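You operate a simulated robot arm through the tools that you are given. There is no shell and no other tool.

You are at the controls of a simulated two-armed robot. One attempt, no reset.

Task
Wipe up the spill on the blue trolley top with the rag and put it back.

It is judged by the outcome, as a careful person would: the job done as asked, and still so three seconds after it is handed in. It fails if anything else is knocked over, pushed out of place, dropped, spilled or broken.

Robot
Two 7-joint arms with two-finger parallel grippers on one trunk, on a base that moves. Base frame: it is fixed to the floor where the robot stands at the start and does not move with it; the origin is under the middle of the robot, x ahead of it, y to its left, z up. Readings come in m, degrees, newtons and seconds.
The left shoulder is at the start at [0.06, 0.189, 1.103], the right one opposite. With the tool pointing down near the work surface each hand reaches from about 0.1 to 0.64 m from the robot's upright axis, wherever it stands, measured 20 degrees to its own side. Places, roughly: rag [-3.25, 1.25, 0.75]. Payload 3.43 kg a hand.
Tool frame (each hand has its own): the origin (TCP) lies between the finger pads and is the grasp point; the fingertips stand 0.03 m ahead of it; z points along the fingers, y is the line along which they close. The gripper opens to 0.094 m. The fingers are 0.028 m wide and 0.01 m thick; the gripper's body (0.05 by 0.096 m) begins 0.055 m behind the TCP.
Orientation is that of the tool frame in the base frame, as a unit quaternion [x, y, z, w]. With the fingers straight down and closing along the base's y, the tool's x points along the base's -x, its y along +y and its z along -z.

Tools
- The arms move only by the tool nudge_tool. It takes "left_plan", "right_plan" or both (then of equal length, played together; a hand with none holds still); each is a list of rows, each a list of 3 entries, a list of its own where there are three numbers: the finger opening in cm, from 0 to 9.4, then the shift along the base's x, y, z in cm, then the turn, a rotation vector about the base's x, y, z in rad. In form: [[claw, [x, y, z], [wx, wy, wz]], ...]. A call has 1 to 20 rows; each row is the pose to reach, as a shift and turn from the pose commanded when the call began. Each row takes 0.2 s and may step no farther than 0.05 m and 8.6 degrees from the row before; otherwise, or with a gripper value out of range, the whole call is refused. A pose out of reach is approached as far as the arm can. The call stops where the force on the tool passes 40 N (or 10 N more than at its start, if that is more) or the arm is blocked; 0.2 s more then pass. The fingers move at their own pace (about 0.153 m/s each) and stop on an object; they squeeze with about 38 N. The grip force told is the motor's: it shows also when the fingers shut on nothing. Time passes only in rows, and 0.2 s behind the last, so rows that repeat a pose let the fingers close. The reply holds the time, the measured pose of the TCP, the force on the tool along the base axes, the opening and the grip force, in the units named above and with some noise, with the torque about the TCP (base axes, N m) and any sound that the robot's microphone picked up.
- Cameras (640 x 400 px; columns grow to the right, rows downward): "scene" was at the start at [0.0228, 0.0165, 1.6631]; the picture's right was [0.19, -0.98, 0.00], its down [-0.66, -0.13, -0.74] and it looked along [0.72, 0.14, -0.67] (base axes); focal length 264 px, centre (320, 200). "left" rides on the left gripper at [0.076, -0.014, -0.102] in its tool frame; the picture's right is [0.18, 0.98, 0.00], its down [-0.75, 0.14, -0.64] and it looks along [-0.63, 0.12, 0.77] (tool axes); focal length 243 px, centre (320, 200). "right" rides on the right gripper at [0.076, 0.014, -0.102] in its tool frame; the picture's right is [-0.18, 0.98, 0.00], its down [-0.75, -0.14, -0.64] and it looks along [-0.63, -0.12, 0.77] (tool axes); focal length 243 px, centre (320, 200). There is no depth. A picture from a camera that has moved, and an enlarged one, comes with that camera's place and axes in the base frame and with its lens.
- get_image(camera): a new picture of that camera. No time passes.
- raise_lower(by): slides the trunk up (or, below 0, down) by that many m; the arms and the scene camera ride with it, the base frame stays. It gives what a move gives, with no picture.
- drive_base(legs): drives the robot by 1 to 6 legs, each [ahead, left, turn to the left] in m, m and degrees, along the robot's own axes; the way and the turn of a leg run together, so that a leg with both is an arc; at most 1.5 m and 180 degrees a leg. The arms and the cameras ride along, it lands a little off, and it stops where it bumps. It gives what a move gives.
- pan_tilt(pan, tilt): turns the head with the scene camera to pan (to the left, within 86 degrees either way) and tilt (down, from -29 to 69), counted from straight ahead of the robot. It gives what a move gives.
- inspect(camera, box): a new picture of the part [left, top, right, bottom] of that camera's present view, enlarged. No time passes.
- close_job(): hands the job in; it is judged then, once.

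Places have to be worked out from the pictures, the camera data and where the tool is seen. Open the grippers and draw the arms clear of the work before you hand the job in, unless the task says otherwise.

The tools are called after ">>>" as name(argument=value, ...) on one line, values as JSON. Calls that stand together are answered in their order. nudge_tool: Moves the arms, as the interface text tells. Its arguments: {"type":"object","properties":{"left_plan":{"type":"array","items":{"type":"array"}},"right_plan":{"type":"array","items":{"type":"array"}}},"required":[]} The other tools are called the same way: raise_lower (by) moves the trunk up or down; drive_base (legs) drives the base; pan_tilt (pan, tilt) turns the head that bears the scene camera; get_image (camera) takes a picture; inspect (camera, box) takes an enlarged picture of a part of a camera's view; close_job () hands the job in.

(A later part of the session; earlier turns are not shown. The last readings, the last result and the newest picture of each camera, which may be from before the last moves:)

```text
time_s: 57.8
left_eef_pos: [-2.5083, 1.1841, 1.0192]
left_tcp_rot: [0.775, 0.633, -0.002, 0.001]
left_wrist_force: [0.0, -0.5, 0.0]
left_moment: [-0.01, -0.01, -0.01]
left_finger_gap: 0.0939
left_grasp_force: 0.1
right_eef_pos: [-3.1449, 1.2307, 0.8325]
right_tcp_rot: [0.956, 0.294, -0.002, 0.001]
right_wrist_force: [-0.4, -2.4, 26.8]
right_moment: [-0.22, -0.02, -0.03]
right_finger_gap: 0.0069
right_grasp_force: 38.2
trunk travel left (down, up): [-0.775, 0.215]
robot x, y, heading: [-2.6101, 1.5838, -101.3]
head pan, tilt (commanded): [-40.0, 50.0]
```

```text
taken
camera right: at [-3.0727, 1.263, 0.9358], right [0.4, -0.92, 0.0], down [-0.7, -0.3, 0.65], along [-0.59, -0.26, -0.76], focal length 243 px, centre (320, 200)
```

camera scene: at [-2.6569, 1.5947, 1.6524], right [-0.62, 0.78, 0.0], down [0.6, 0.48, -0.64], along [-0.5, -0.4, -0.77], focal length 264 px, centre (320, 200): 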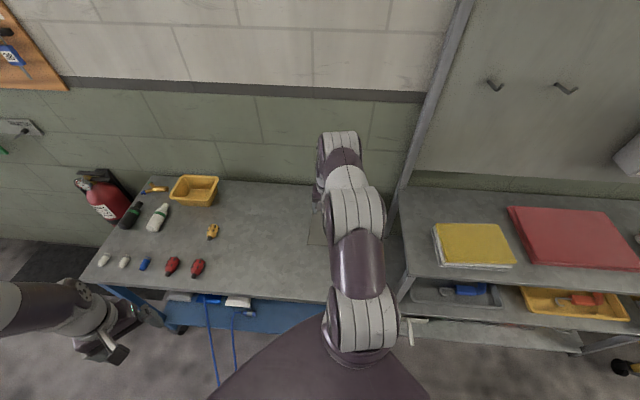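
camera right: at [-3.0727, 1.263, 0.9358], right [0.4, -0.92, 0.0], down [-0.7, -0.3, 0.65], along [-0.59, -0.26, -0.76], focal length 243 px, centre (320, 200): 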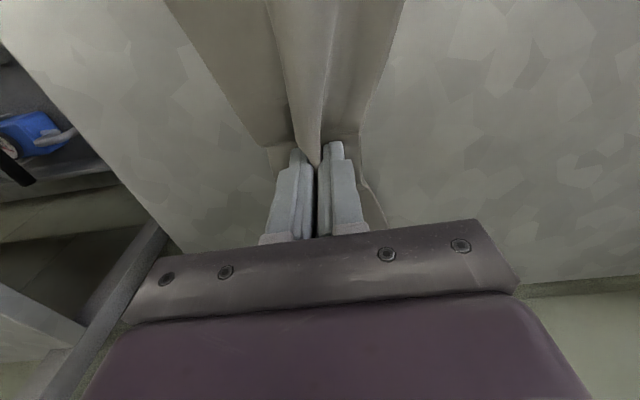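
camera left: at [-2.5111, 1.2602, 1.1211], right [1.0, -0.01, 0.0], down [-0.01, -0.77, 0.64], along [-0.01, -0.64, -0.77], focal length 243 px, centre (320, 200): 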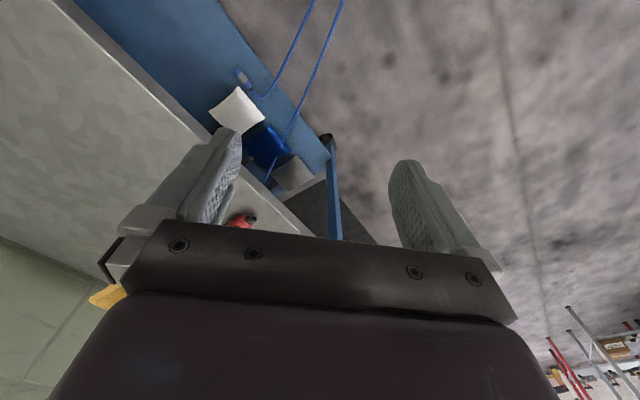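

A fold of cloth is pinched between the fingers (gap 6.9 mm, grip 38 N). I lift it a few centimetres and check that it comes along.

>>> nudge_tool(right_plan=[[0, [0, 0, 1], [0, 0, 0]], [0, [0, 0, 3], [0, 0, 0]], [0, [0, 0, 5], [0, 0, 0]], [0, [0, 0, 8], [0, 0, 0]], [0, [0, 0, 12], [0, 0, 0]], [0, [0, 0, 15], [0, 0, 0]], [0, [0, 0, 15], [0, 0, 0]]])

>>> get_image(camera="right")

>>> get_image(camera="scene")

```text
time_s: 59.4
left_eef_pos: [-2.5125, 1.1816, 1.0184]
left_tcp_rot: [0.774, 0.633, -0.001, 0.0]
left_wrist_force: [0.7, -0.5, 0.1]
left_moment: [-0.02, -0.02, 0.03]
left_finger_gap: 0.0941
left_grasp_force: 0.1
right_eef_pos: [-3.1463, 1.2318, 0.9792]
right_tcp_rot: [0.956, 0.293, 0.0, 0.0]
right_wrist_force: [-0.7, 0.2, -0.9]
right_moment: [0.02, 0.01, -0.02]
right_finger_gap: 0.0061
right_grasp_force: 38.1
trunk travel left (down, up): [-0.775, 0.215]
robot x, y, heading: [-2.613, 1.5829, -101.3]
head pan, tilt (commanded): [-40.0, 50.0]
```

```text
taken
camera right: at [-3.0748, 1.2626, 1.0828], right [0.4, -0.92, 0.0], down [-0.7, -0.3, 0.64], along [-0.59, -0.26, -0.77], focal length 243 px, centre (320, 200)
```

right: 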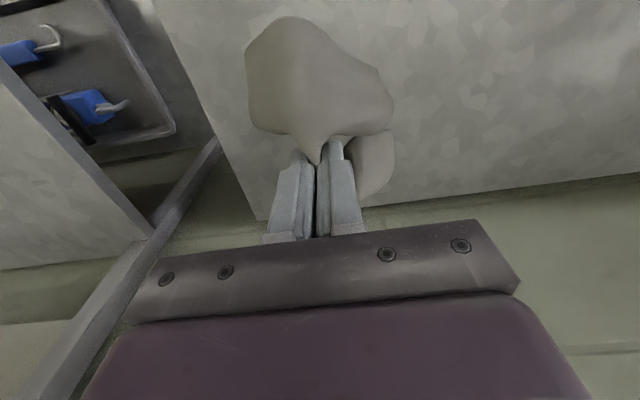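

```text
taken
camera scene: at [-2.6578, 1.5941, 1.6523], right [-0.62, 0.78, 0.0], down [0.6, 0.48, -0.64], along [-0.5, -0.4, -0.77], focal length 264 px, centre (320, 200)
```

scene: 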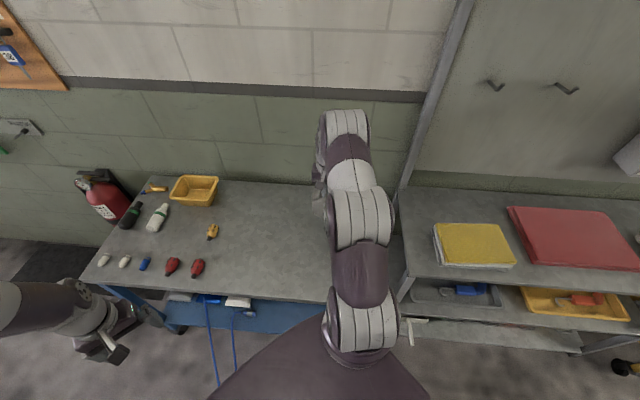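

The rag hangs from the fingers, well held. I zoom the scene camera on the spill region to see its outline before wiping.

>>> inspect(camera="scene", box=[200, 170, 310, 260])

>>> inspect(camera="right", box=[440, 0, 640, 180])

```text
4.44 times, centred on (255, 215) of scene
camera zoom: at [-2.6578, 1.5941, 1.6523], right [-0.62, 0.78, 0.0], down [0.6, 0.48, -0.64], along [-0.5, -0.4, -0.77], focal length 1173 px, centre (609, 133)
```

zoom: 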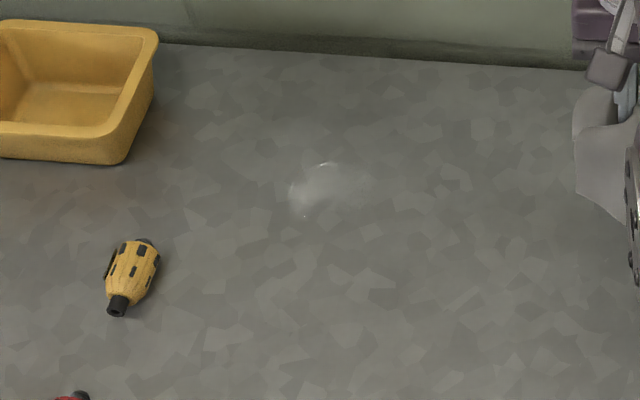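

```text
2.22 times, centred on (540, 90) of right
camera zoom: at [-3.0748, 1.2626, 1.0828], right [0.4, -0.92, 0.0], down [-0.7, -0.3, 0.64], along [-0.59, -0.26, -0.77], focal length 539 px, centre (-169, 444)
```

zoom: 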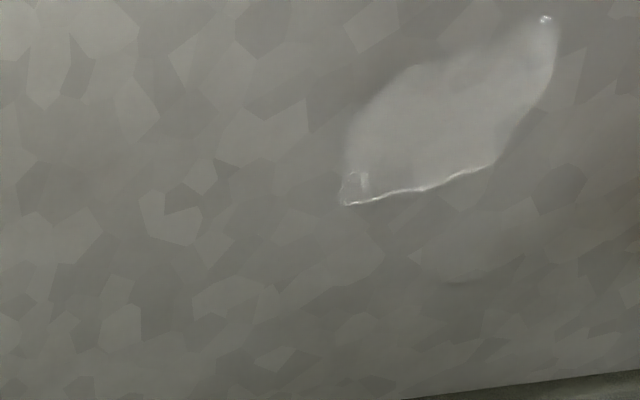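

The puddle shows clearly now: it spans about (-3.05..-2.96, 0.93..1.03), centre near (-3.005, 0.985), with the yellow sensor about 0.17 m off and the bin as far. I carry the rag over it at the present height, turning the hand so that it points along the arm.

>>> nudge_tool(right_plan=[[0, [1.8, -3.1, 0], [0, 0, 0.09]], [0, [3.5, -6.2, 0], [0, 0, 0.18]], [0, [5.3, -9.3, 0], [0, 0, 0.27]], [0, [7.0, -12.4, 0], [0, 0, 0.36]], [0, [8.8, -15.4, 0], [0, 0, 0.45]], [0, [10.6, -18.5, 0], [0, 0, 0.54]], [0, [12.3, -21.6, 0], [0, 0, 0.63]], [0, [12.3, -21.6, 0], [0, 0, 0.63]]])

>>> get_image(camera="right")

>>> get_image(camera="scene")

```text
time_s: 61.2
left_eef_pos: [-2.5125, 1.1834, 1.0193]
left_tcp_rot: [0.774, 0.633, -0.001, 0.001]
left_wrist_force: [-0.2, -0.6, -0.5]
left_moment: [0.01, 0.0, 0.0]
left_finger_gap: 0.094
left_grasp_force: 0.0
right_eef_pos: [-3.0139, 1.0541, 0.9686]
right_tcp_rot: [0.818, 0.576, 0.0, 0.001]
right_wrist_force: [-1.0, 0.3, 0.7]
right_moment: [-0.02, -0.06, -0.03]
right_finger_gap: 0.0057
right_grasp_force: 37.8
right hand out of reach, approached as far as the arm can: row 5, 6, 7, 8
trunk travel left (down, up): [-0.775, 0.215]
robot x, y, heading: [-2.6069, 1.5822, -101.2]
head pan, tilt (commanded): [-40.0, 50.0]
```

```text
taken
camera right: at [-2.9738, 1.1207, 1.0725], right [0.86, -0.51, 0.0], down [-0.39, -0.66, 0.64], along [-0.32, -0.55, -0.77], focal length 243 px, centre (320, 200)
```

right: 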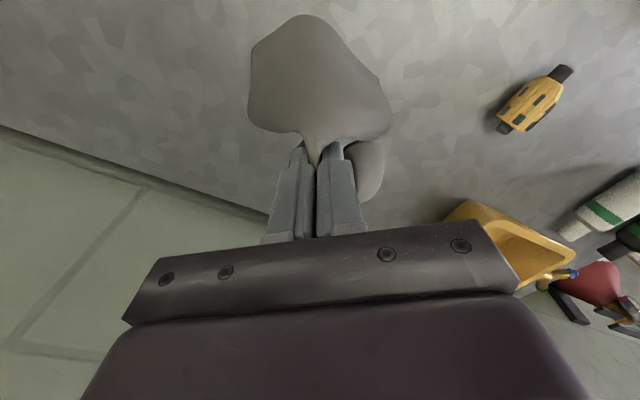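

```text
taken
camera scene: at [-2.6582, 1.5945, 1.6523], right [-0.62, 0.78, 0.0], down [0.6, 0.48, -0.64], along [-0.5, -0.4, -0.77], focal length 264 px, centre (320, 200)
```

scene: 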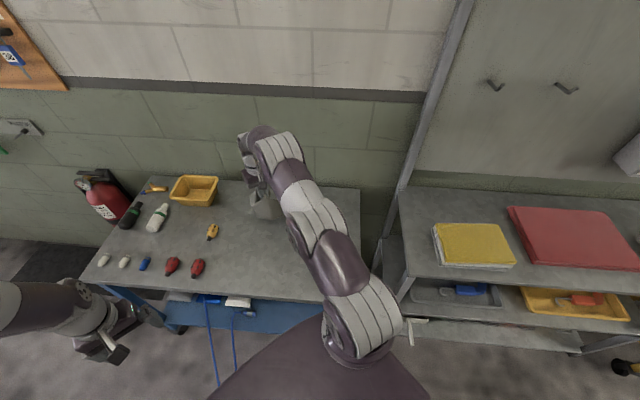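

With the tool vertical the arm stops 7 cm short, as expected. I tilt the fingers outward along the arm's direction by about 35 degrees to gain reach, and read where it gets to.

>>> nudge_tool(right_plan=[[0, [0, 0, 0], [-0.132, 0.047, 0]], [0, [0, 0, 0], [-0.264, 0.094, 0]], [0, [0, 0, 0], [-0.395, 0.142, 0]], [0, [0, 0, 0], [-0.527, 0.189, 0]], [0, [0, 0, 0], [-0.575, 0.206, 0]], [0, [0, 0, 0], [-0.575, 0.206, 0]]])

>>> get_image(camera="right")

>>> get_image(camera="scene")

```text
time_s: 62.6
left_eef_pos: [-2.5108, 1.1826, 1.0203]
left_tcp_rot: [0.774, 0.634, 0.0, 0.0]
left_wrist_force: [0.3, -0.3, 0.7]
left_moment: [0.01, -0.03, -0.03]
left_finger_gap: 0.0941
left_grasp_force: 0.1
right_eef_pos: [-3.0137, 1.0521, 0.9671]
right_tcp_rot: [0.78, 0.548, -0.247, 0.173]
right_wrist_force: [-0.4, -0.1, -0.5]
right_moment: [0.0, -0.01, 0.03]
right_finger_gap: 0.0059
right_grasp_force: 38.3
trunk travel left (down, up): [-0.775, 0.215]
robot x, y, heading: [-2.6084, 1.5846, -101.5]
head pan, tilt (commanded): [-40.0, 50.0]
```

```text
taken
camera right: at [-2.9586, 1.1613, 1.0093], right [0.87, -0.47, 0.11], down [-0.22, -0.18, 0.96], along [-0.44, -0.86, -0.26], focal length 243 px, centre (320, 200)
```

right: 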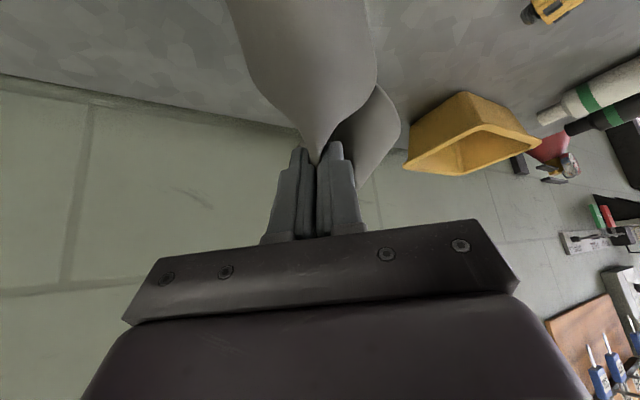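

```text
taken
camera scene: at [-2.6576, 1.5935, 1.6523], right [-0.62, 0.78, 0.0], down [0.6, 0.48, -0.64], along [-0.5, -0.4, -0.77], focal length 264 px, centre (320, 200)
```

scene: 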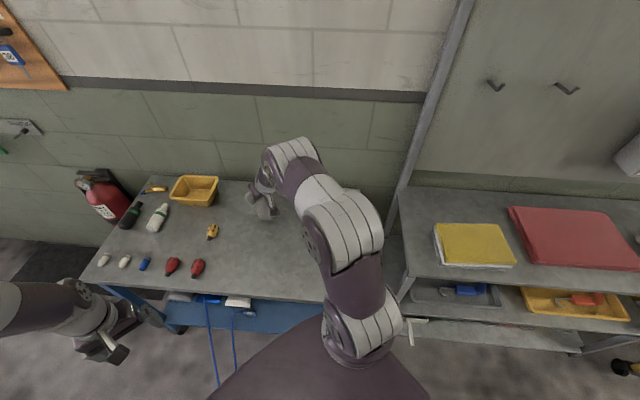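

The tilt worked and the hand holds its place at (-3.014, 1.052, 0.967). I now lower the rag onto the near part of the puddle in small steps, watching the force.

>>> nudge_tool(right_plan=[[0, [1.3, -1.2, -3], [0, 0, 0]], [0, [2.6, -2.3, -6], [0, 0, 0]], [0, [2.6, -2.3, -9], [0, 0, 0]], [0, [2.6, -2.3, -11], [0, 0, 0]], [0, [2.6, -2.3, -12], [0, 0, 0]], [0, [2.6, -2.3, -12.5], [0, 0, 0]]])

>>> get_image(camera="right")

>>> inspect(camera="scene", box=[190, 160, 320, 260])

```text
time_s: 64.0
left_eef_pos: [-2.5114, 1.1819, 1.0196]
left_tcp_rot: [0.774, 0.633, 0.0, 0.001]
left_wrist_force: [-0.1, -0.2, 0.3]
left_moment: [0.02, -0.02, 0.02]
left_finger_gap: 0.094
left_grasp_force: 0.0
right_eef_pos: [-2.9872, 1.0301, 0.8432]
right_tcp_rot: [0.78, 0.548, -0.246, 0.174]
right_wrist_force: [-0.3, -0.6, -0.2]
right_moment: [-0.02, 0.02, 0.01]
right_finger_gap: 0.006
right_grasp_force: 38.2
trunk travel left (down, up): [-0.775, 0.215]
robot x, y, heading: [-2.6057, 1.5842, -101.4]
head pan, tilt (commanded): [-40.0, 50.0]
```

```text
taken
camera right: at [-2.9322, 1.1383, 0.8839], right [0.87, -0.47, 0.11], down [-0.22, -0.18, 0.96], along [-0.43, -0.86, -0.26], focal length 243 px, centre (320, 200)
```

right: 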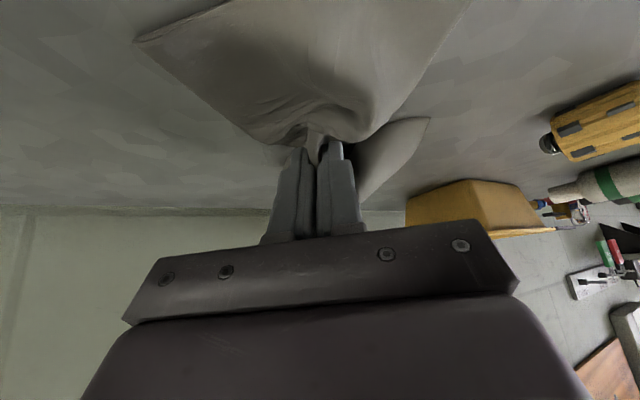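

```text
4.00 times, centred on (255, 210) of scene
camera zoom: at [-2.6574, 1.5944, 1.6523], right [-0.62, 0.78, 0.0], down [0.6, 0.48, -0.64], along [-0.5, -0.4, -0.77], focal length 1056 px, centre (580, 160)
```

zoom: 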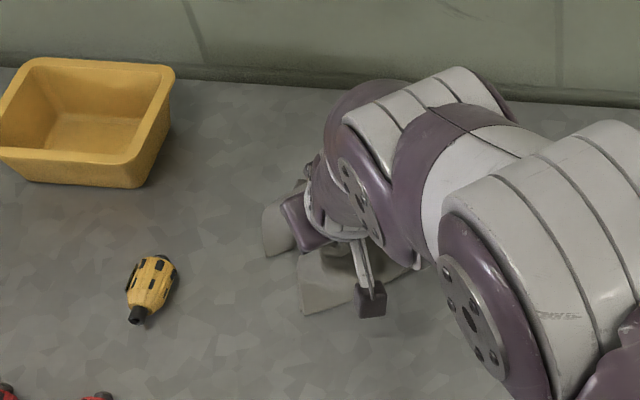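

The rag has spread on the tabletop beneath the fingers without force yet. I lower until the fingertips press the cloth onto the surface.

>>> nudge_tool(right_plan=[[0, [0, 0, -0.4], [0, 0, 0]], [0, [0, 0, -0.7], [0, 0, 0]], [0, [0, 0, -1.0], [0, 0, 0]], [0, [0, 0, -1.0], [0, 0, 0]]])

```text
time_s: 65.0
left_eef_pos: [-2.5109, 1.184, 1.0203]
left_tcp_rot: [0.774, 0.633, -0.001, 0.0]
left_wrist_force: [-0.3, -1.0, 0.8]
left_moment: [-0.01, 0.02, 0.0]
left_finger_gap: 0.0937
left_grasp_force: 0.2
right_eef_pos: [-2.9877, 1.0292, 0.8337]
right_tcp_rot: [0.78, 0.548, -0.248, 0.174]
right_wrist_force: [0.2, -0.4, 9.5]
right_moment: [-0.11, 0.0, -0.01]
right_finger_gap: 0.0061
right_grasp_force: 38.1
trunk travel left (down, up): [-0.775, 0.215]
robot x, y, heading: [-2.6113, 1.5807, -101.2]
head pan, tilt (commanded): [-40.0, 50.0]
```

The rag is pressed on the puddle's near edge with about 9.5 N. I wipe outward 10 cm along the hand's direction and back, then look.

>>> nudge_tool(right_plan=[[0, [-0.67, -1.88, 0], [0, 0, 0]], [0, [-1.35, -3.77, 0], [0, 0, 0]], [0, [-2.02, -5.65, 0], [0, 0, 0]], [0, [-2.7, -7.53, 0], [0, 0, 0]], [0, [-3.37, -9.42, 0], [0, 0, 0]], [0, [-2.7, -7.53, 0], [0, 0, 0]], [0, [-2.02, -5.65, 0], [0, 0, 0]], [0, [-1.35, -3.77, 0], [0, 0, 0]], [0, [-0.67, -1.88, 0], [0, 0, 0]], [0, [0, 0, 0], [0, 0, 0]]])

>>> get_image(camera="right")

>>> inspect(camera="scene", box=[190, 160, 320, 260])

```text
time_s: 67.2
left_eef_pos: [-2.5109, 1.1817, 1.0208]
left_tcp_rot: [0.774, 0.633, -0.001, 0.0]
left_wrist_force: [0.5, 0.0, -0.4]
left_moment: [-0.02, 0.02, 0.05]
left_finger_gap: 0.0942
left_grasp_force: 0.1
right_eef_pos: [-2.9868, 1.0302, 0.8336]
right_tcp_rot: [0.78, 0.548, -0.248, 0.175]
right_wrist_force: [-0.3, -2.5, 6.3]
right_moment: [-0.1, 0.04, 0.06]
right_finger_gap: 0.0057
right_grasp_force: 38.5
right hand out of reach, approached as far as the arm can: row 4
trunk travel left (down, up): [-0.775, 0.215]
robot x, y, heading: [-2.6082, 1.5831, -101.3]
head pan, tilt (commanded): [-40.0, 50.0]
```

```text
taken
camera right: at [-2.9317, 1.1391, 0.8757], right [0.87, -0.47, 0.11], down [-0.22, -0.18, 0.96], along [-0.44, -0.86, -0.26], focal length 243 px, centre (320, 200)
```

right: 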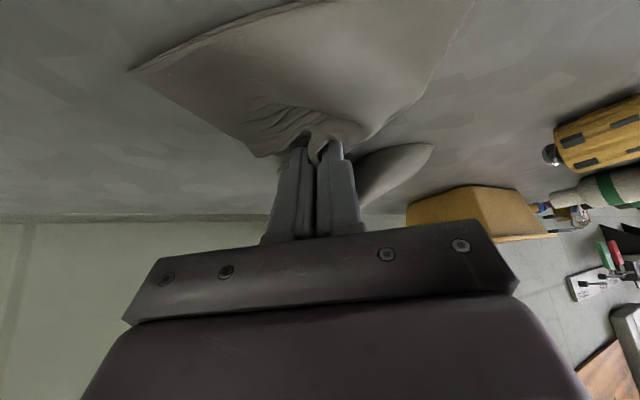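

```text
4.00 times, centred on (255, 210) of scene
camera zoom: at [-2.6566, 1.5957, 1.6523], right [-0.62, 0.78, 0.0], down [0.6, 0.48, -0.64], along [-0.5, -0.4, -0.77], focal length 1056 px, centre (580, 160)
```

zoom: 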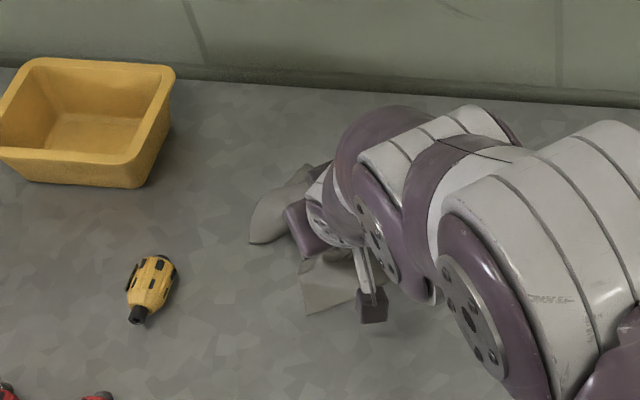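

The stroke went well; nothing else was touched and the press force is about 6 N. I add strokes to both sides to cover the whole puddle area, then will lift and look.

>>> nudge_tool(right_plan=[[0, [2.82, -1.01, -0.05], [0, 0, 0]], [0, [1.81, -3.83, -0.05], [0, 0, 0]], [0, [0.8, -6.66, -0.05], [0, 0, 0]], [0, [-0.21, -9.0, -0.05], [0, 0, 0]], [0, [-3.03, -8.2, -0.05], [0, 0, 0]], [0, [-5.86, -7.2, -0.05], [0, 0, 0]], [0, [-4.85, -4.64, -0.05], [0, 0, 0]], [0, [-3.84, -1.81, -0.05], [0, 0, 0]], [0, [-2.82, 1.01, -0.05], [0, 0, 0]], [0, [-2.15, 2.89, -0.05], [0, 0, 0]], [0, [0.67, 1.88, -0.05], [0, 0, 0]], [0, [3.5, 0.87, -0.05], [0, 0, 0]], [0, [2.2, -1.5, -0.05], [0, 0, 0]], [0, [-0.5, -3.0, -0.05], [0, 0, 0]], [0, [-2.8, -4.5, -0.05], [0, 0, 0]], [0, [-1.0, -6.5, -0.05], [0, 0, 0]], [0, [0.5, -4.0, -0.05], [0, 0, 0]], [0, [0, -1, -0.05], [0, 0, 0]], [0, [0, 0, 0], [0, 0, 0]]])

>>> inspect(camera="scene", box=[170, 150, 320, 260])

>>> get_image(camera="right")

```text
time_s: 71.2
left_eef_pos: [-2.5108, 1.1825, 1.0193]
left_tcp_rot: [0.773, 0.634, -0.001, 0.0]
left_wrist_force: [0.0, 0.3, -0.1]
left_moment: [0.02, 0.01, -0.05]
left_finger_gap: 0.0937
left_grasp_force: 0.1
right_eef_pos: [-2.9869, 1.0285, 0.8331]
right_tcp_rot: [0.78, 0.548, -0.247, 0.174]
right_wrist_force: [-2.2, -4.0, 13.1]
right_moment: [-0.19, 0.07, 0.02]
right_finger_gap: 0.0059
right_grasp_force: 37.8
right hand out of reach, approached as far as the arm can: row 16
trunk travel left (down, up): [-0.775, 0.215]
robot x, y, heading: [-2.6093, 1.5818, -101.2]
head pan, tilt (commanded): [-40.0, 50.0]
```

```text
3.64 times, centred on (245, 205) of scene
camera zoom: at [-2.656, 1.5949, 1.6524], right [-0.62, 0.78, 0.0], down [0.6, 0.48, -0.64], along [-0.5, -0.4, -0.77], focal length 960 px, centre (593, 182)
```

zoom: 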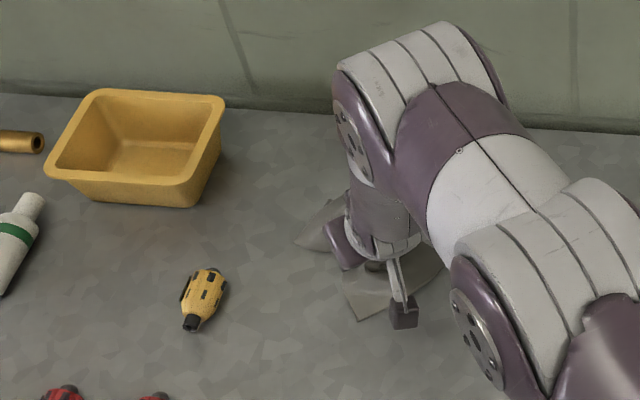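

```text
taken
camera right: at [-2.9323, 1.1382, 0.8758], right [0.87, -0.48, 0.11], down [-0.22, -0.18, 0.96], along [-0.44, -0.86, -0.26], focal length 243 px, centre (320, 200)
```

right: 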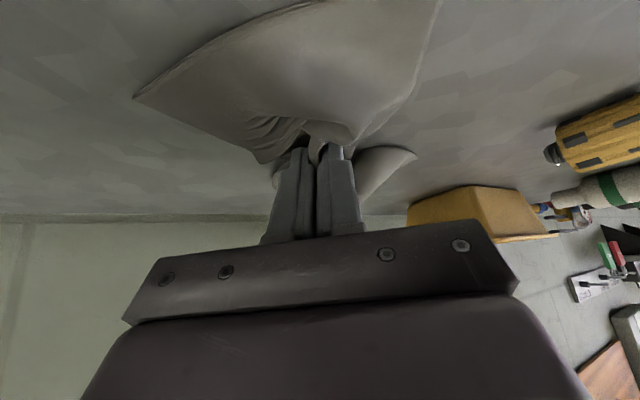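

The area has been covered. I lift the rag, bring the hand back upright and toward the rag's place, to look at what is left of the puddle.

>>> nudge_tool(right_plan=[[0, [0, 1, 3], [0, 0, 0]], [0, [0, 2.5, 7], [0, 0, 0]], [0, [-1.5, 5, 11], [0.11, -0.04, 0]], [0, [-4, 8, 13.5], [0.23, -0.082, 0]], [0, [-6.5, 11, 14.5], [0.345, -0.123, 0]], [0, [-9, 14, 14.5], [0.46, -0.165, 0]], [0, [-12, 17, 14.5], [0.575, -0.206, 0]], [0, [-14.5, 20, 14.5], [0.575, -0.206, 0]], [0, [-14.5, 20, 14.5], [0.575, -0.206, 0]]])

>>> inspect(camera="scene", box=[190, 160, 320, 260])

>>> get_image(camera="right")

```text
time_s: 73.2
left_eef_pos: [-2.5119, 1.1827, 1.0206]
left_tcp_rot: [0.773, 0.634, -0.001, 0.0]
left_wrist_force: [0.0, -0.2, 0.1]
left_moment: [-0.01, 0.02, 0.0]
left_finger_gap: 0.094
left_grasp_force: 0.1
right_eef_pos: [-3.0415, 1.248, 0.9416]
right_tcp_rot: [0.817, 0.573, -0.049, 0.041]
right_wrist_force: [0.4, 0.6, -0.7]
right_moment: [-0.01, -0.04, -0.05]
right_finger_gap: 0.0034
right_grasp_force: 38.1
right hand out of reach, approached as far as the arm can: row 4, 5, 6, 7, 8, 9
trunk travel left (down, up): [-0.775, 0.215]
robot x, y, heading: [-2.6121, 1.5832, -101.4]
head pan, tilt (commanded): [-40.0, 50.0]
```

```text
4.00 times, centred on (255, 210) of scene
camera zoom: at [-2.6572, 1.5935, 1.6523], right [-0.62, 0.78, 0.0], down [0.6, 0.48, -0.64], along [-0.5, -0.4, -0.77], focal length 1056 px, centre (580, 160)
```

zoom: 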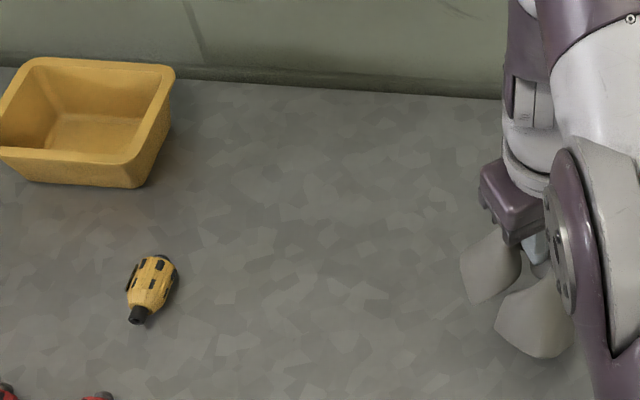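

```text
taken
camera right: at [-2.9977, 1.326, 1.0358], right [0.86, -0.5, 0.03], down [-0.36, -0.58, 0.73], along [-0.35, -0.64, -0.68], focal length 243 px, centre (320, 200)
```

right: 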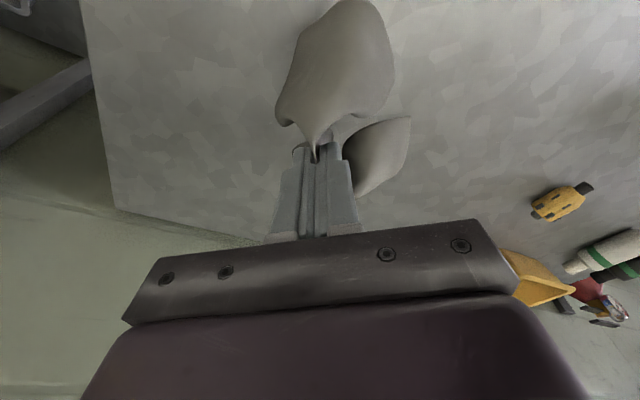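

The puddle no longer shows in the scene view, and the rag is still in the fingers though the gap has shrunk to 3.4 mm. I check the wiped area closely from both cameras.

>>> inspect(camera="scene", box=[220, 180, 300, 240])

>>> inspect(camera="right", box=[380, 60, 600, 240])

>>> inspect(camera="right", box=[260, 0, 430, 240])

```text
6.67 times, centred on (260, 210) of scene
camera zoom: at [-2.6572, 1.5935, 1.6523], right [-0.62, 0.78, 0.0], down [0.6, 0.48, -0.64], along [-0.5, -0.4, -0.77], focal length 1760 px, centre (720, 133)
```

zoom: 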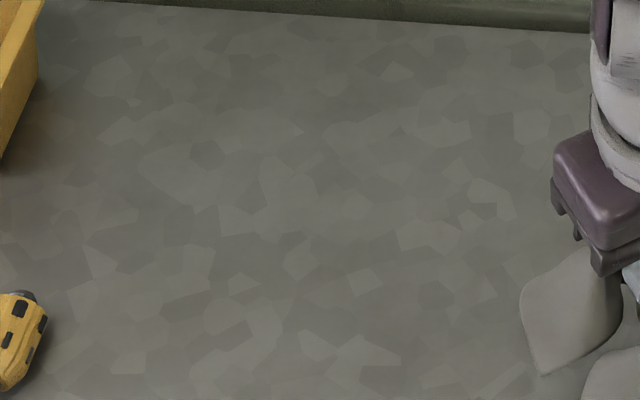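

```text
2.22 times, centred on (490, 150) of right
camera zoom: at [-2.9977, 1.326, 1.0358], right [0.86, -0.5, 0.03], down [-0.36, -0.58, 0.73], along [-0.35, -0.64, -0.68], focal length 539 px, centre (-58, 311)
```

zoom: 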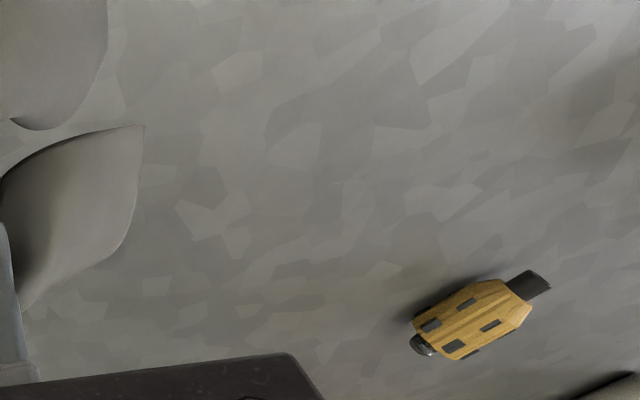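

```text
1.67 times, centred on (345, 120) of right
camera zoom: at [-2.9977, 1.326, 1.0358], right [0.86, -0.5, 0.03], down [-0.36, -0.58, 0.73], along [-0.35, -0.64, -0.68], focal length 404 px, centre (278, 333)
```

zoom: 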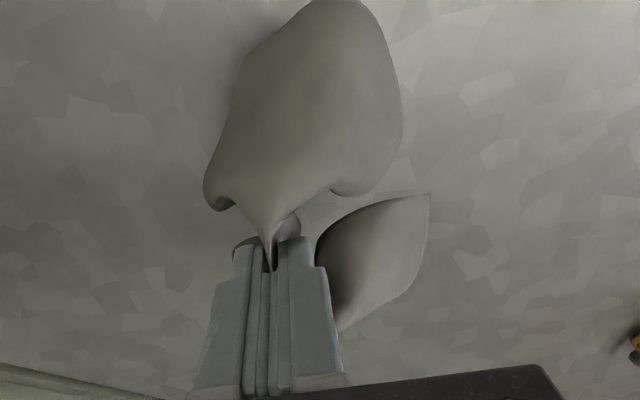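

Both views show clean metal where the puddle was. I turn the hand back to its earlier yaw, upright, and carry the rag over its original place, which also gives the viewpoint from which the puddle showed best.

>>> nudge_tool(right_plan=[[0, [-2, -0.3, 0.4], [0.022, -0.014, -0.1255]], [0, [-4, -0.6, 0.8], [0.0436, -0.0284, -0.251]], [0, [-6, -0.9, 1.2], [0.0654, -0.0426, -0.3766]], [0, [-8, -1.2, 1.6], [0.0872, -0.0568, -0.502]], [0, [-10.4, -1.6, 2], [0.109, -0.071, -0.6277]], [0, [-10.4, -1.6, 2], [0.109, -0.071, -0.6277]]])

>>> get_image(camera="right")

>>> inspect(camera="right", box=[400, 0, 640, 180])

```text
time_s: 74.6
left_eef_pos: [-2.5097, 1.1833, 1.0205]
left_tcp_rot: [0.773, 0.634, -0.002, 0.0]
left_wrist_force: [0.9, 1.4, -0.7]
left_moment: [0.02, 0.03, 0.0]
left_finger_gap: 0.0939
left_grasp_force: 0.1
right_eef_pos: [-3.0334, 1.3364, 0.8924]
right_tcp_rot: [0.951, 0.31, -0.003, 0.005]
right_wrist_force: [1.2, -0.3, -0.5]
right_moment: [-0.04, 0.01, 0.07]
right_finger_gap: 0.0031
right_grasp_force: 38.0
right hand out of reach, approached as far as the arm can: row 1, 2, 3, 4, 5, 6
trunk travel left (down, up): [-0.775, 0.215]
robot x, y, heading: [-2.6116, 1.5822, -101.2]
head pan, tilt (commanded): [-40.0, 50.0]
```

```text
taken
camera right: at [-2.9616, 1.3702, 0.9953], right [0.43, -0.9, 0.01], down [-0.69, -0.32, 0.65], along [-0.58, -0.28, -0.76], focal length 243 px, centre (320, 200)
```

right: 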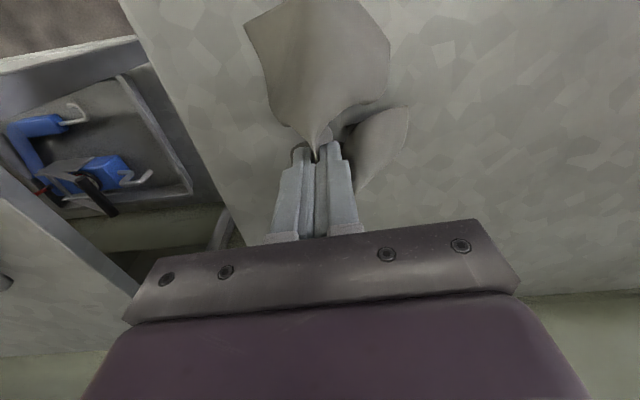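

```text
2.22 times, centred on (520, 90) of right
camera zoom: at [-2.9616, 1.3702, 0.9953], right [0.43, -0.9, 0.01], down [-0.69, -0.32, 0.65], along [-0.58, -0.28, -0.76], focal length 539 px, centre (-124, 444)
```

zoom: 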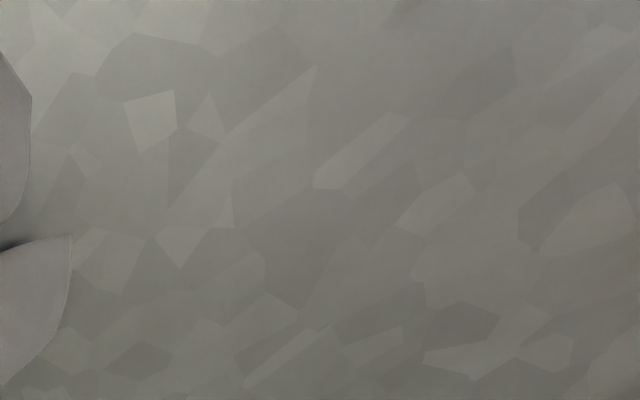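

The arm came to rest at (-3.033, 1.336, 0.892) instead of over the rag's place, so it seems caught near a joint limit. I look at its posture with the scene camera.

>>> get_image(camera="scene")

>>> get_image(camera="left")

```text
taken
camera scene: at [-2.6547, 1.5957, 1.6524], right [-0.62, 0.78, 0.0], down [0.6, 0.48, -0.64], along [-0.5, -0.4, -0.76], focal length 264 px, centre (320, 200)
```

scene: 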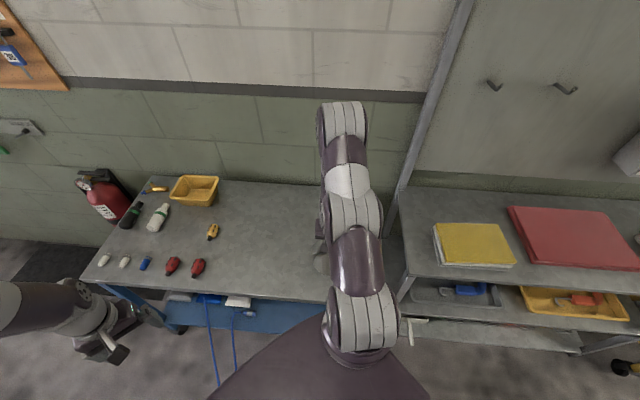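

```text
taken
camera left: at [-2.5091, 1.2612, 1.1212], right [1.0, -0.01, 0.0], down [-0.01, -0.77, 0.64], along [-0.01, -0.64, -0.77], focal length 243 px, centre (320, 200)
```

left: 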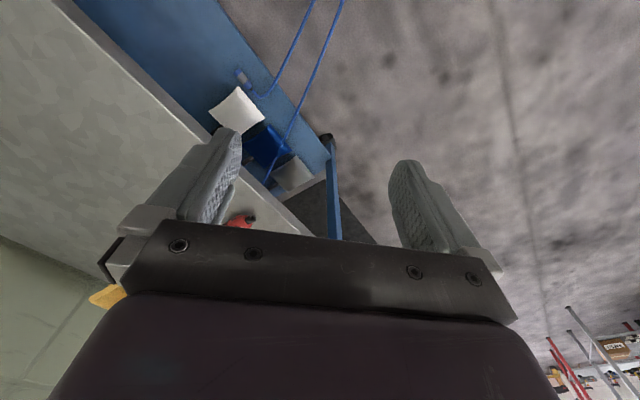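

Its posture looks much like the one at the first pick. I retrace the earlier route: first up to the pose I came from, (-3.045, 1.315, 0.99), and see whether it is reached.

>>> nudge_tool(right_plan=[[0, [-0.3, -0.5, 2], [0, 0, 0]], [0, [-0.6, -1, 4], [0, 0, -0.01]], [0, [-0.9, -1.5, 6], [0, 0, -0.02]], [0, [-1.2, -2, 8], [0, 0, -0.03]], [0, [-1.2, -2, 8], [0, 0, -0.035]]])

```text
time_s: 75.8
left_eef_pos: [-2.5108, 1.1825, 1.0191]
left_tcp_rot: [0.774, 0.633, -0.001, 0.0]
left_wrist_force: [0.2, 1.2, -0.2]
left_moment: [0.0, -0.04, -0.01]
left_finger_gap: 0.0941
left_grasp_force: 0.1
right_eef_pos: [-3.0287, 1.3669, 0.9231]
right_tcp_rot: [0.96, 0.279, 0.001, 0.003]
right_wrist_force: [0.3, -0.2, 0.2]
right_moment: [-0.03, 0.0, 0.07]
right_finger_gap: 0.0035
right_grasp_force: 37.6
right hand out of reach, approached as far as the arm can: row 1, 2, 3, 4, 5
trunk travel left (down, up): [-0.775, 0.215]
robot x, y, heading: [-2.6111, 1.5839, -101.3]
head pan, tilt (commanded): [-40.0, 50.0]
```

The arm is still held by some joint limit in its present posture. I unwind it by going back toward its original rest pose relative to the robot (hand nearer, neutral yaw), keeping the rag clear over the empty right half of the top.

>>> nudge_tool(right_plan=[[0, [2.5, -0.8, 1], [0, 0, 0.1]], [0, [5, -1.6, 2], [0, 0, 0.2]], [0, [7.5, -2.4, 3], [0, 0, 0.3]], [0, [10, -3.2, 4], [0, 0, 0.4]], [0, [12.5, -4, 5], [0, 0, 0.5]], [0, [15, -4.8, 6], [0, 0, 0.6]], [0, [17.5, -5.4, 6], [0, 0, 0.7]], [0, [20.5, -6, 6], [0, 0, 0.806]], [0, [20.5, -6, 6], [0, 0, 0.806]]])

>>> get_image(camera="scene")

>>> get_image(camera="right")

```text
time_s: 77.8
left_eef_pos: [-2.5114, 1.1821, 1.0207]
left_tcp_rot: [0.774, 0.634, 0.0, 0.0]
left_wrist_force: [0.2, 0.7, 0.2]
left_moment: [0.01, 0.02, 0.0]
left_finger_gap: 0.0939
left_grasp_force: 0.0
right_eef_pos: [-2.8233, 1.3082, 0.9788]
right_tcp_rot: [0.775, 0.632, 0.0, -0.001]
right_wrist_force: [0.2, 0.5, -0.8]
right_moment: [-0.02, -0.01, -0.05]
right_finger_gap: 0.0032
right_grasp_force: 37.6
right hand out of reach, approached as far as the arm can: row 5
trunk travel left (down, up): [-0.775, 0.215]
robot x, y, heading: [-2.61, 1.5842, -101.5]
head pan, tilt (commanded): [-40.0, 50.0]
```

```text
taken
camera scene: at [-2.6571, 1.5944, 1.6523], right [-0.62, 0.78, 0.0], down [0.6, 0.48, -0.64], along [-0.5, -0.4, -0.77], focal length 264 px, centre (320, 200)
```

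scene: 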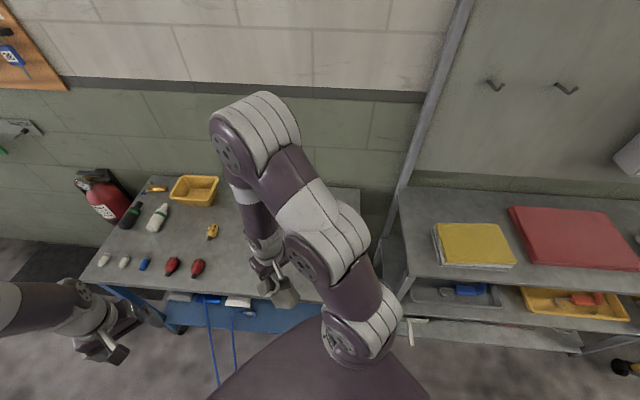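

```text
taken
camera right: at [-2.7928, 1.3797, 1.0835], right [0.93, -0.38, 0.0], down [-0.29, -0.71, 0.64], along [-0.24, -0.59, -0.77], focal length 243 px, centre (320, 200)
```

right: 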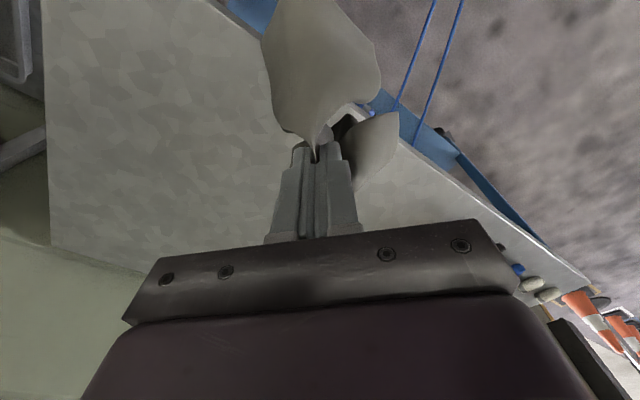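

The arm is back in its neutral posture at (-2.823, 1.308, 0.979), and the rag is still held. I inspect the wiped region again from the scene camera with the arm out of the way.

>>> inspect(camera="scene", box=[200, 170, 310, 260])

>>> inspect(camera="right", box=[40, 60, 300, 260])

>>> inspect(camera="left", box=[0, 80, 240, 260])

```text
4.44 times, centred on (255, 215) of scene
camera zoom: at [-2.6571, 1.5944, 1.6523], right [-0.62, 0.78, 0.0], down [0.6, 0.48, -0.64], along [-0.5, -0.4, -0.77], focal length 1173 px, centre (609, 133)
```

zoom: 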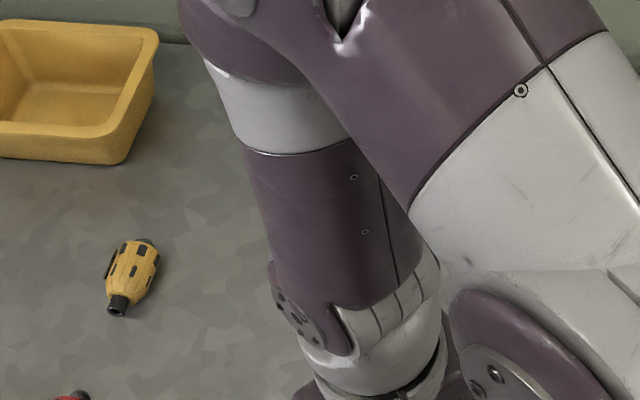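

```text
2.00 times, centred on (170, 160) of right
camera zoom: at [-2.7928, 1.3797, 1.0835], right [0.93, -0.38, 0.0], down [-0.29, -0.71, 0.64], along [-0.24, -0.59, -0.77], focal length 485 px, centre (620, 280)
```

zoom: 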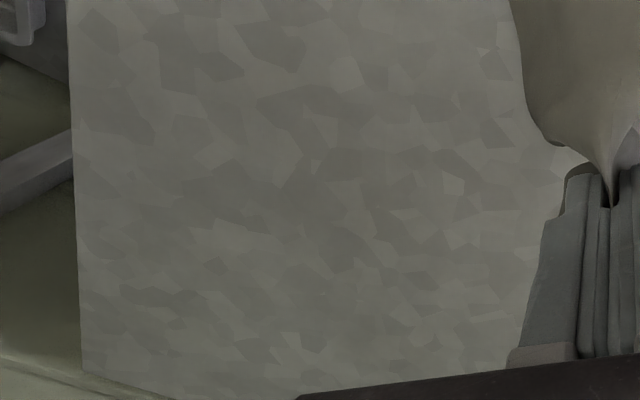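

```text
2.22 times, centred on (120, 170) of left
camera zoom: at [-2.5108, 1.2603, 1.121], right [1.0, -0.01, 0.0], down [-0.01, -0.77, 0.64], along [-0.01, -0.64, -0.77], focal length 539 px, centre (764, 267)
```

zoom: 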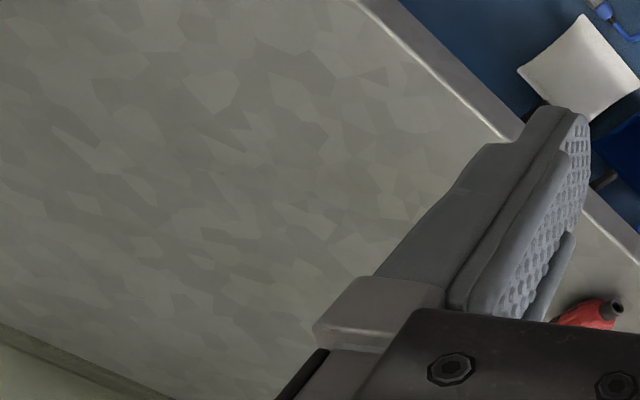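

All three views show clean metal at the wiped place. I repeat the very first approach toward the rag's place, with the same path and yaw.

>>> nudge_tool(right_plan=[[0, [-3.7, 0.1, 0.2], [0, 0, -0.13]], [0, [-7.4, 0.2, 0.4], [0, 0, -0.26]], [0, [-11.1, 0.4, 0.7], [0, 0, -0.39]], [0, [-14.8, 0.5, 1.0], [0, 0, -0.52]], [0, [-18.5, 0.6, 1.3], [0, 0, -0.65]], [0, [-22.2, 0.7, 1.5], [0, 0, -0.778]], [0, [-25.5, -2.1, 1.5], [0, 0, -0.778]], [0, [-28.8, -4.8, 0.5], [0, 0, -0.778]], [0, [-32.2, -7.6, 0], [0, 0, -0.778]], [0, [-32.2, -7.6, 0], [0, 0, -0.778]]])

>>> get_image(camera="right")

>>> get_image(camera="scene")

```text
time_s: 80.0
left_eef_pos: [-2.5113, 1.1831, 1.0201]
left_tcp_rot: [0.774, 0.634, -0.001, 0.0]
left_wrist_force: [0.4, -0.2, -0.7]
left_moment: [0.02, 0.02, 0.0]
left_finger_gap: 0.0941
left_grasp_force: 0.0
right_eef_pos: [-3.144, 1.2334, 0.9783]
right_tcp_rot: [0.957, 0.289, 0.0, -0.001]
right_wrist_force: [-0.8, 0.7, -0.2]
right_moment: [-0.04, 0.05, 0.03]
right_finger_gap: 0.0033
right_grasp_force: 38.1
trunk travel left (down, up): [-0.775, 0.215]
robot x, y, heading: [-2.6083, 1.5822, -101.0]
head pan, tilt (commanded): [-40.0, 50.0]
```

```text
taken
camera right: at [-3.0715, 1.2628, 1.0833], right [0.39, -0.92, 0.0], down [-0.7, -0.3, 0.64], along [-0.59, -0.25, -0.77], focal length 243 px, centre (320, 200)
```

right: 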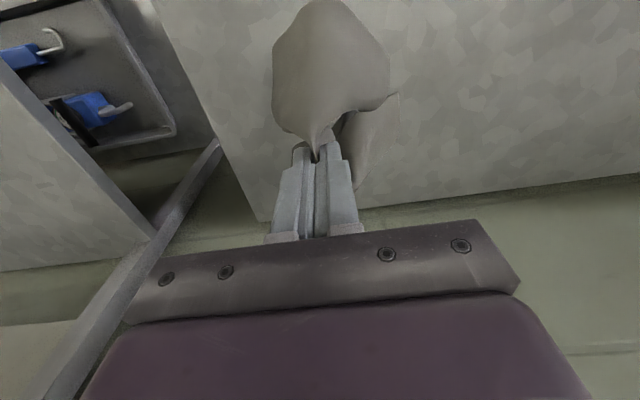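

```text
taken
camera scene: at [-2.6563, 1.5949, 1.6524], right [-0.62, 0.78, 0.0], down [0.6, 0.48, -0.64], along [-0.5, -0.4, -0.77], focal length 264 px, centre (320, 200)
```

scene: 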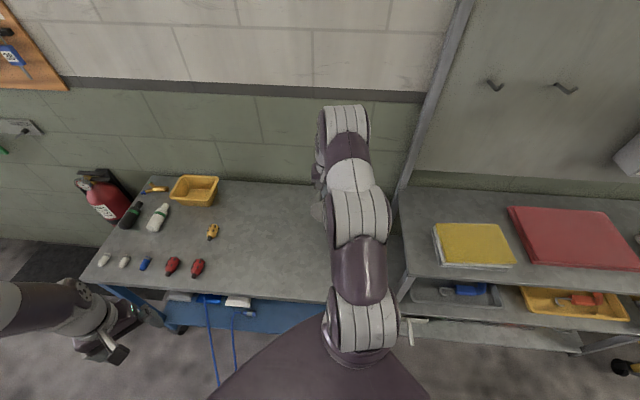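

This is the same viewpoint from which the puddle showed its bright outline before, so I enlarge that same part of the view, and the scene's, to verify it is gone before putting the rag down.

>>> inspect(camera="right", box=[440, 0, 640, 180])

>>> inspect(camera="scene", box=[200, 170, 310, 260])

```text
2.22 times, centred on (540, 90) of right
camera zoom: at [-3.0715, 1.2628, 1.0833], right [0.39, -0.92, 0.0], down [-0.7, -0.3, 0.64], along [-0.59, -0.25, -0.77], focal length 539 px, centre (-169, 444)
```

zoom: 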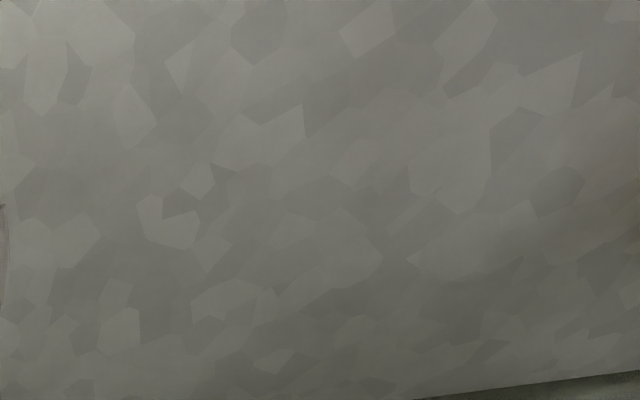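

```text
4.44 times, centred on (255, 215) of scene
camera zoom: at [-2.6563, 1.5949, 1.6524], right [-0.62, 0.78, 0.0], down [0.6, 0.48, -0.64], along [-0.5, -0.4, -0.77], focal length 1173 px, centre (609, 133)
```

zoom: 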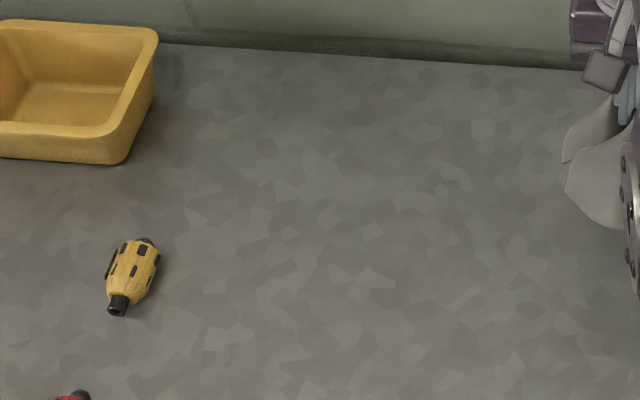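

The puddle is fully gone in both views, where its outline was plain before. I lower the rag onto its original place at (-3.145, 1.232).

>>> nudge_tool(right_plan=[[0, [0, 0, -4], [0, 0, 0]], [0, [0, 0, -7], [0, 0, 0]], [0, [0, 0, -10], [0, 0, 0]], [0, [0, 0, -12.5], [0, 0, 0]], [0, [0, 0, -13.8], [0, 0, 0]], [0, [0, 0, -14.3], [0, 0, 0]], [0, [0, 0, -14.5], [0, 0, 0]], [0, [0, 0, -14.5], [0, 0, 0]]])

>>> get_image(camera="right")

```text
time_s: 81.8
left_eef_pos: [-2.5099, 1.1833, 1.02]
left_tcp_rot: [0.774, 0.633, -0.001, -0.001]
left_wrist_force: [-1.9, 0.2, -0.3]
left_moment: [-0.01, 0.01, -0.04]
left_finger_gap: 0.094
left_grasp_force: 0.1
right_eef_pos: [-3.1444, 1.2325, 0.8372]
right_tcp_rot: [0.957, 0.291, -0.001, 0.0]
right_wrist_force: [1.1, 1.2, 9.0]
right_moment: [0.07, -0.06, 0.02]
right_finger_gap: 0.0031
right_grasp_force: 37.8
trunk travel left (down, up): [-0.775, 0.215]
robot x, y, heading: [-2.6102, 1.5829, -101.3]
head pan, tilt (commanded): [-40.0, 50.0]
```

```text
taken
camera right: at [-3.0723, 1.2628, 0.9408], right [0.39, -0.92, 0.0], down [-0.7, -0.3, 0.64], along [-0.59, -0.25, -0.77], focal length 243 px, centre (320, 200)
```

right: 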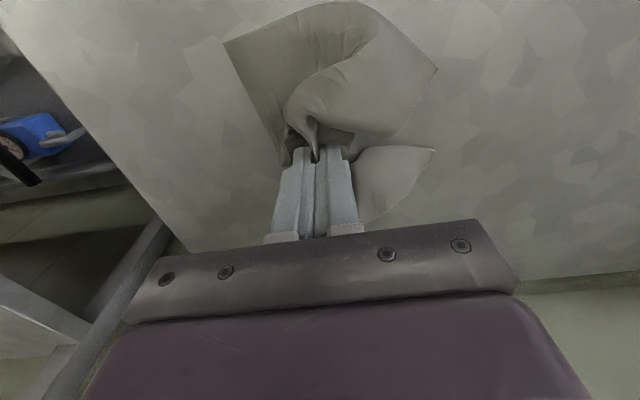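

The rag rests on the table at its place with a light 9 N press. I open the fingers slowly to let the cloth spread, then lift clear.

>>> nudge_tool(right_plan=[[1, [0, 0, 0], [0, 0, 0]], [2.5, [0, 0, 0], [0, 0, 0]], [4, [0, 0, 0], [0, 0, 0]], [5.5, [0, 0, 0], [0, 0, 0]], [7, [0, 0, 0], [0, 0, 0]], [7, [0, 0, 0.5], [0, 0, 0]], [7, [0, 0, 2], [0, 0, 0]], [7, [0, 0, 5], [0, 0, 0]], [7, [0, 0, 9], [0, 0, 0]], [7, [0, 0, 13], [0, 0, 0]], [7, [0, 0, 13], [0, 0, 0]]])

>>> get_image(camera="right")

```text
time_s: 84.2
left_eef_pos: [-2.5108, 1.1828, 1.0194]
left_tcp_rot: [0.774, 0.633, -0.001, 0.0]
left_wrist_force: [-0.4, -1.0, -0.3]
left_moment: [0.02, 0.01, 0.04]
left_finger_gap: 0.0939
left_grasp_force: 0.1
right_eef_pos: [-3.146, 1.2312, 0.9636]
right_tcp_rot: [0.957, 0.29, 0.001, -0.001]
right_wrist_force: [-0.1, -0.9, -0.1]
right_moment: [0.01, 0.04, 0.0]
right_finger_gap: 0.0701
right_grasp_force: 0.1
trunk travel left (down, up): [-0.775, 0.215]
robot x, y, heading: [-2.6094, 1.5821, -101.3]
head pan, tilt (commanded): [-40.0, 50.0]
```

```text
taken
camera right: at [-3.0746, 1.2617, 1.0688], right [0.39, -0.92, 0.0], down [-0.7, -0.3, 0.64], along [-0.59, -0.25, -0.77], focal length 243 px, centre (320, 200)
```

right: 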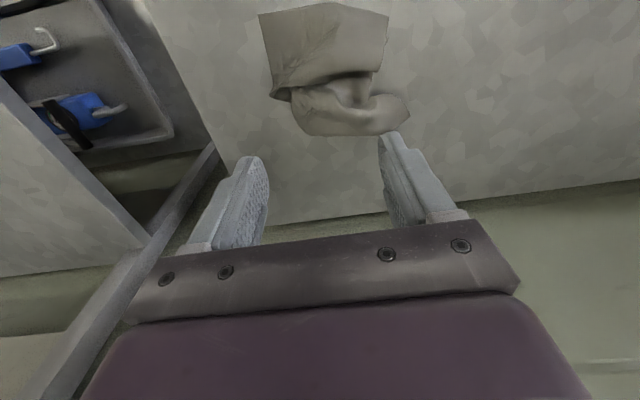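

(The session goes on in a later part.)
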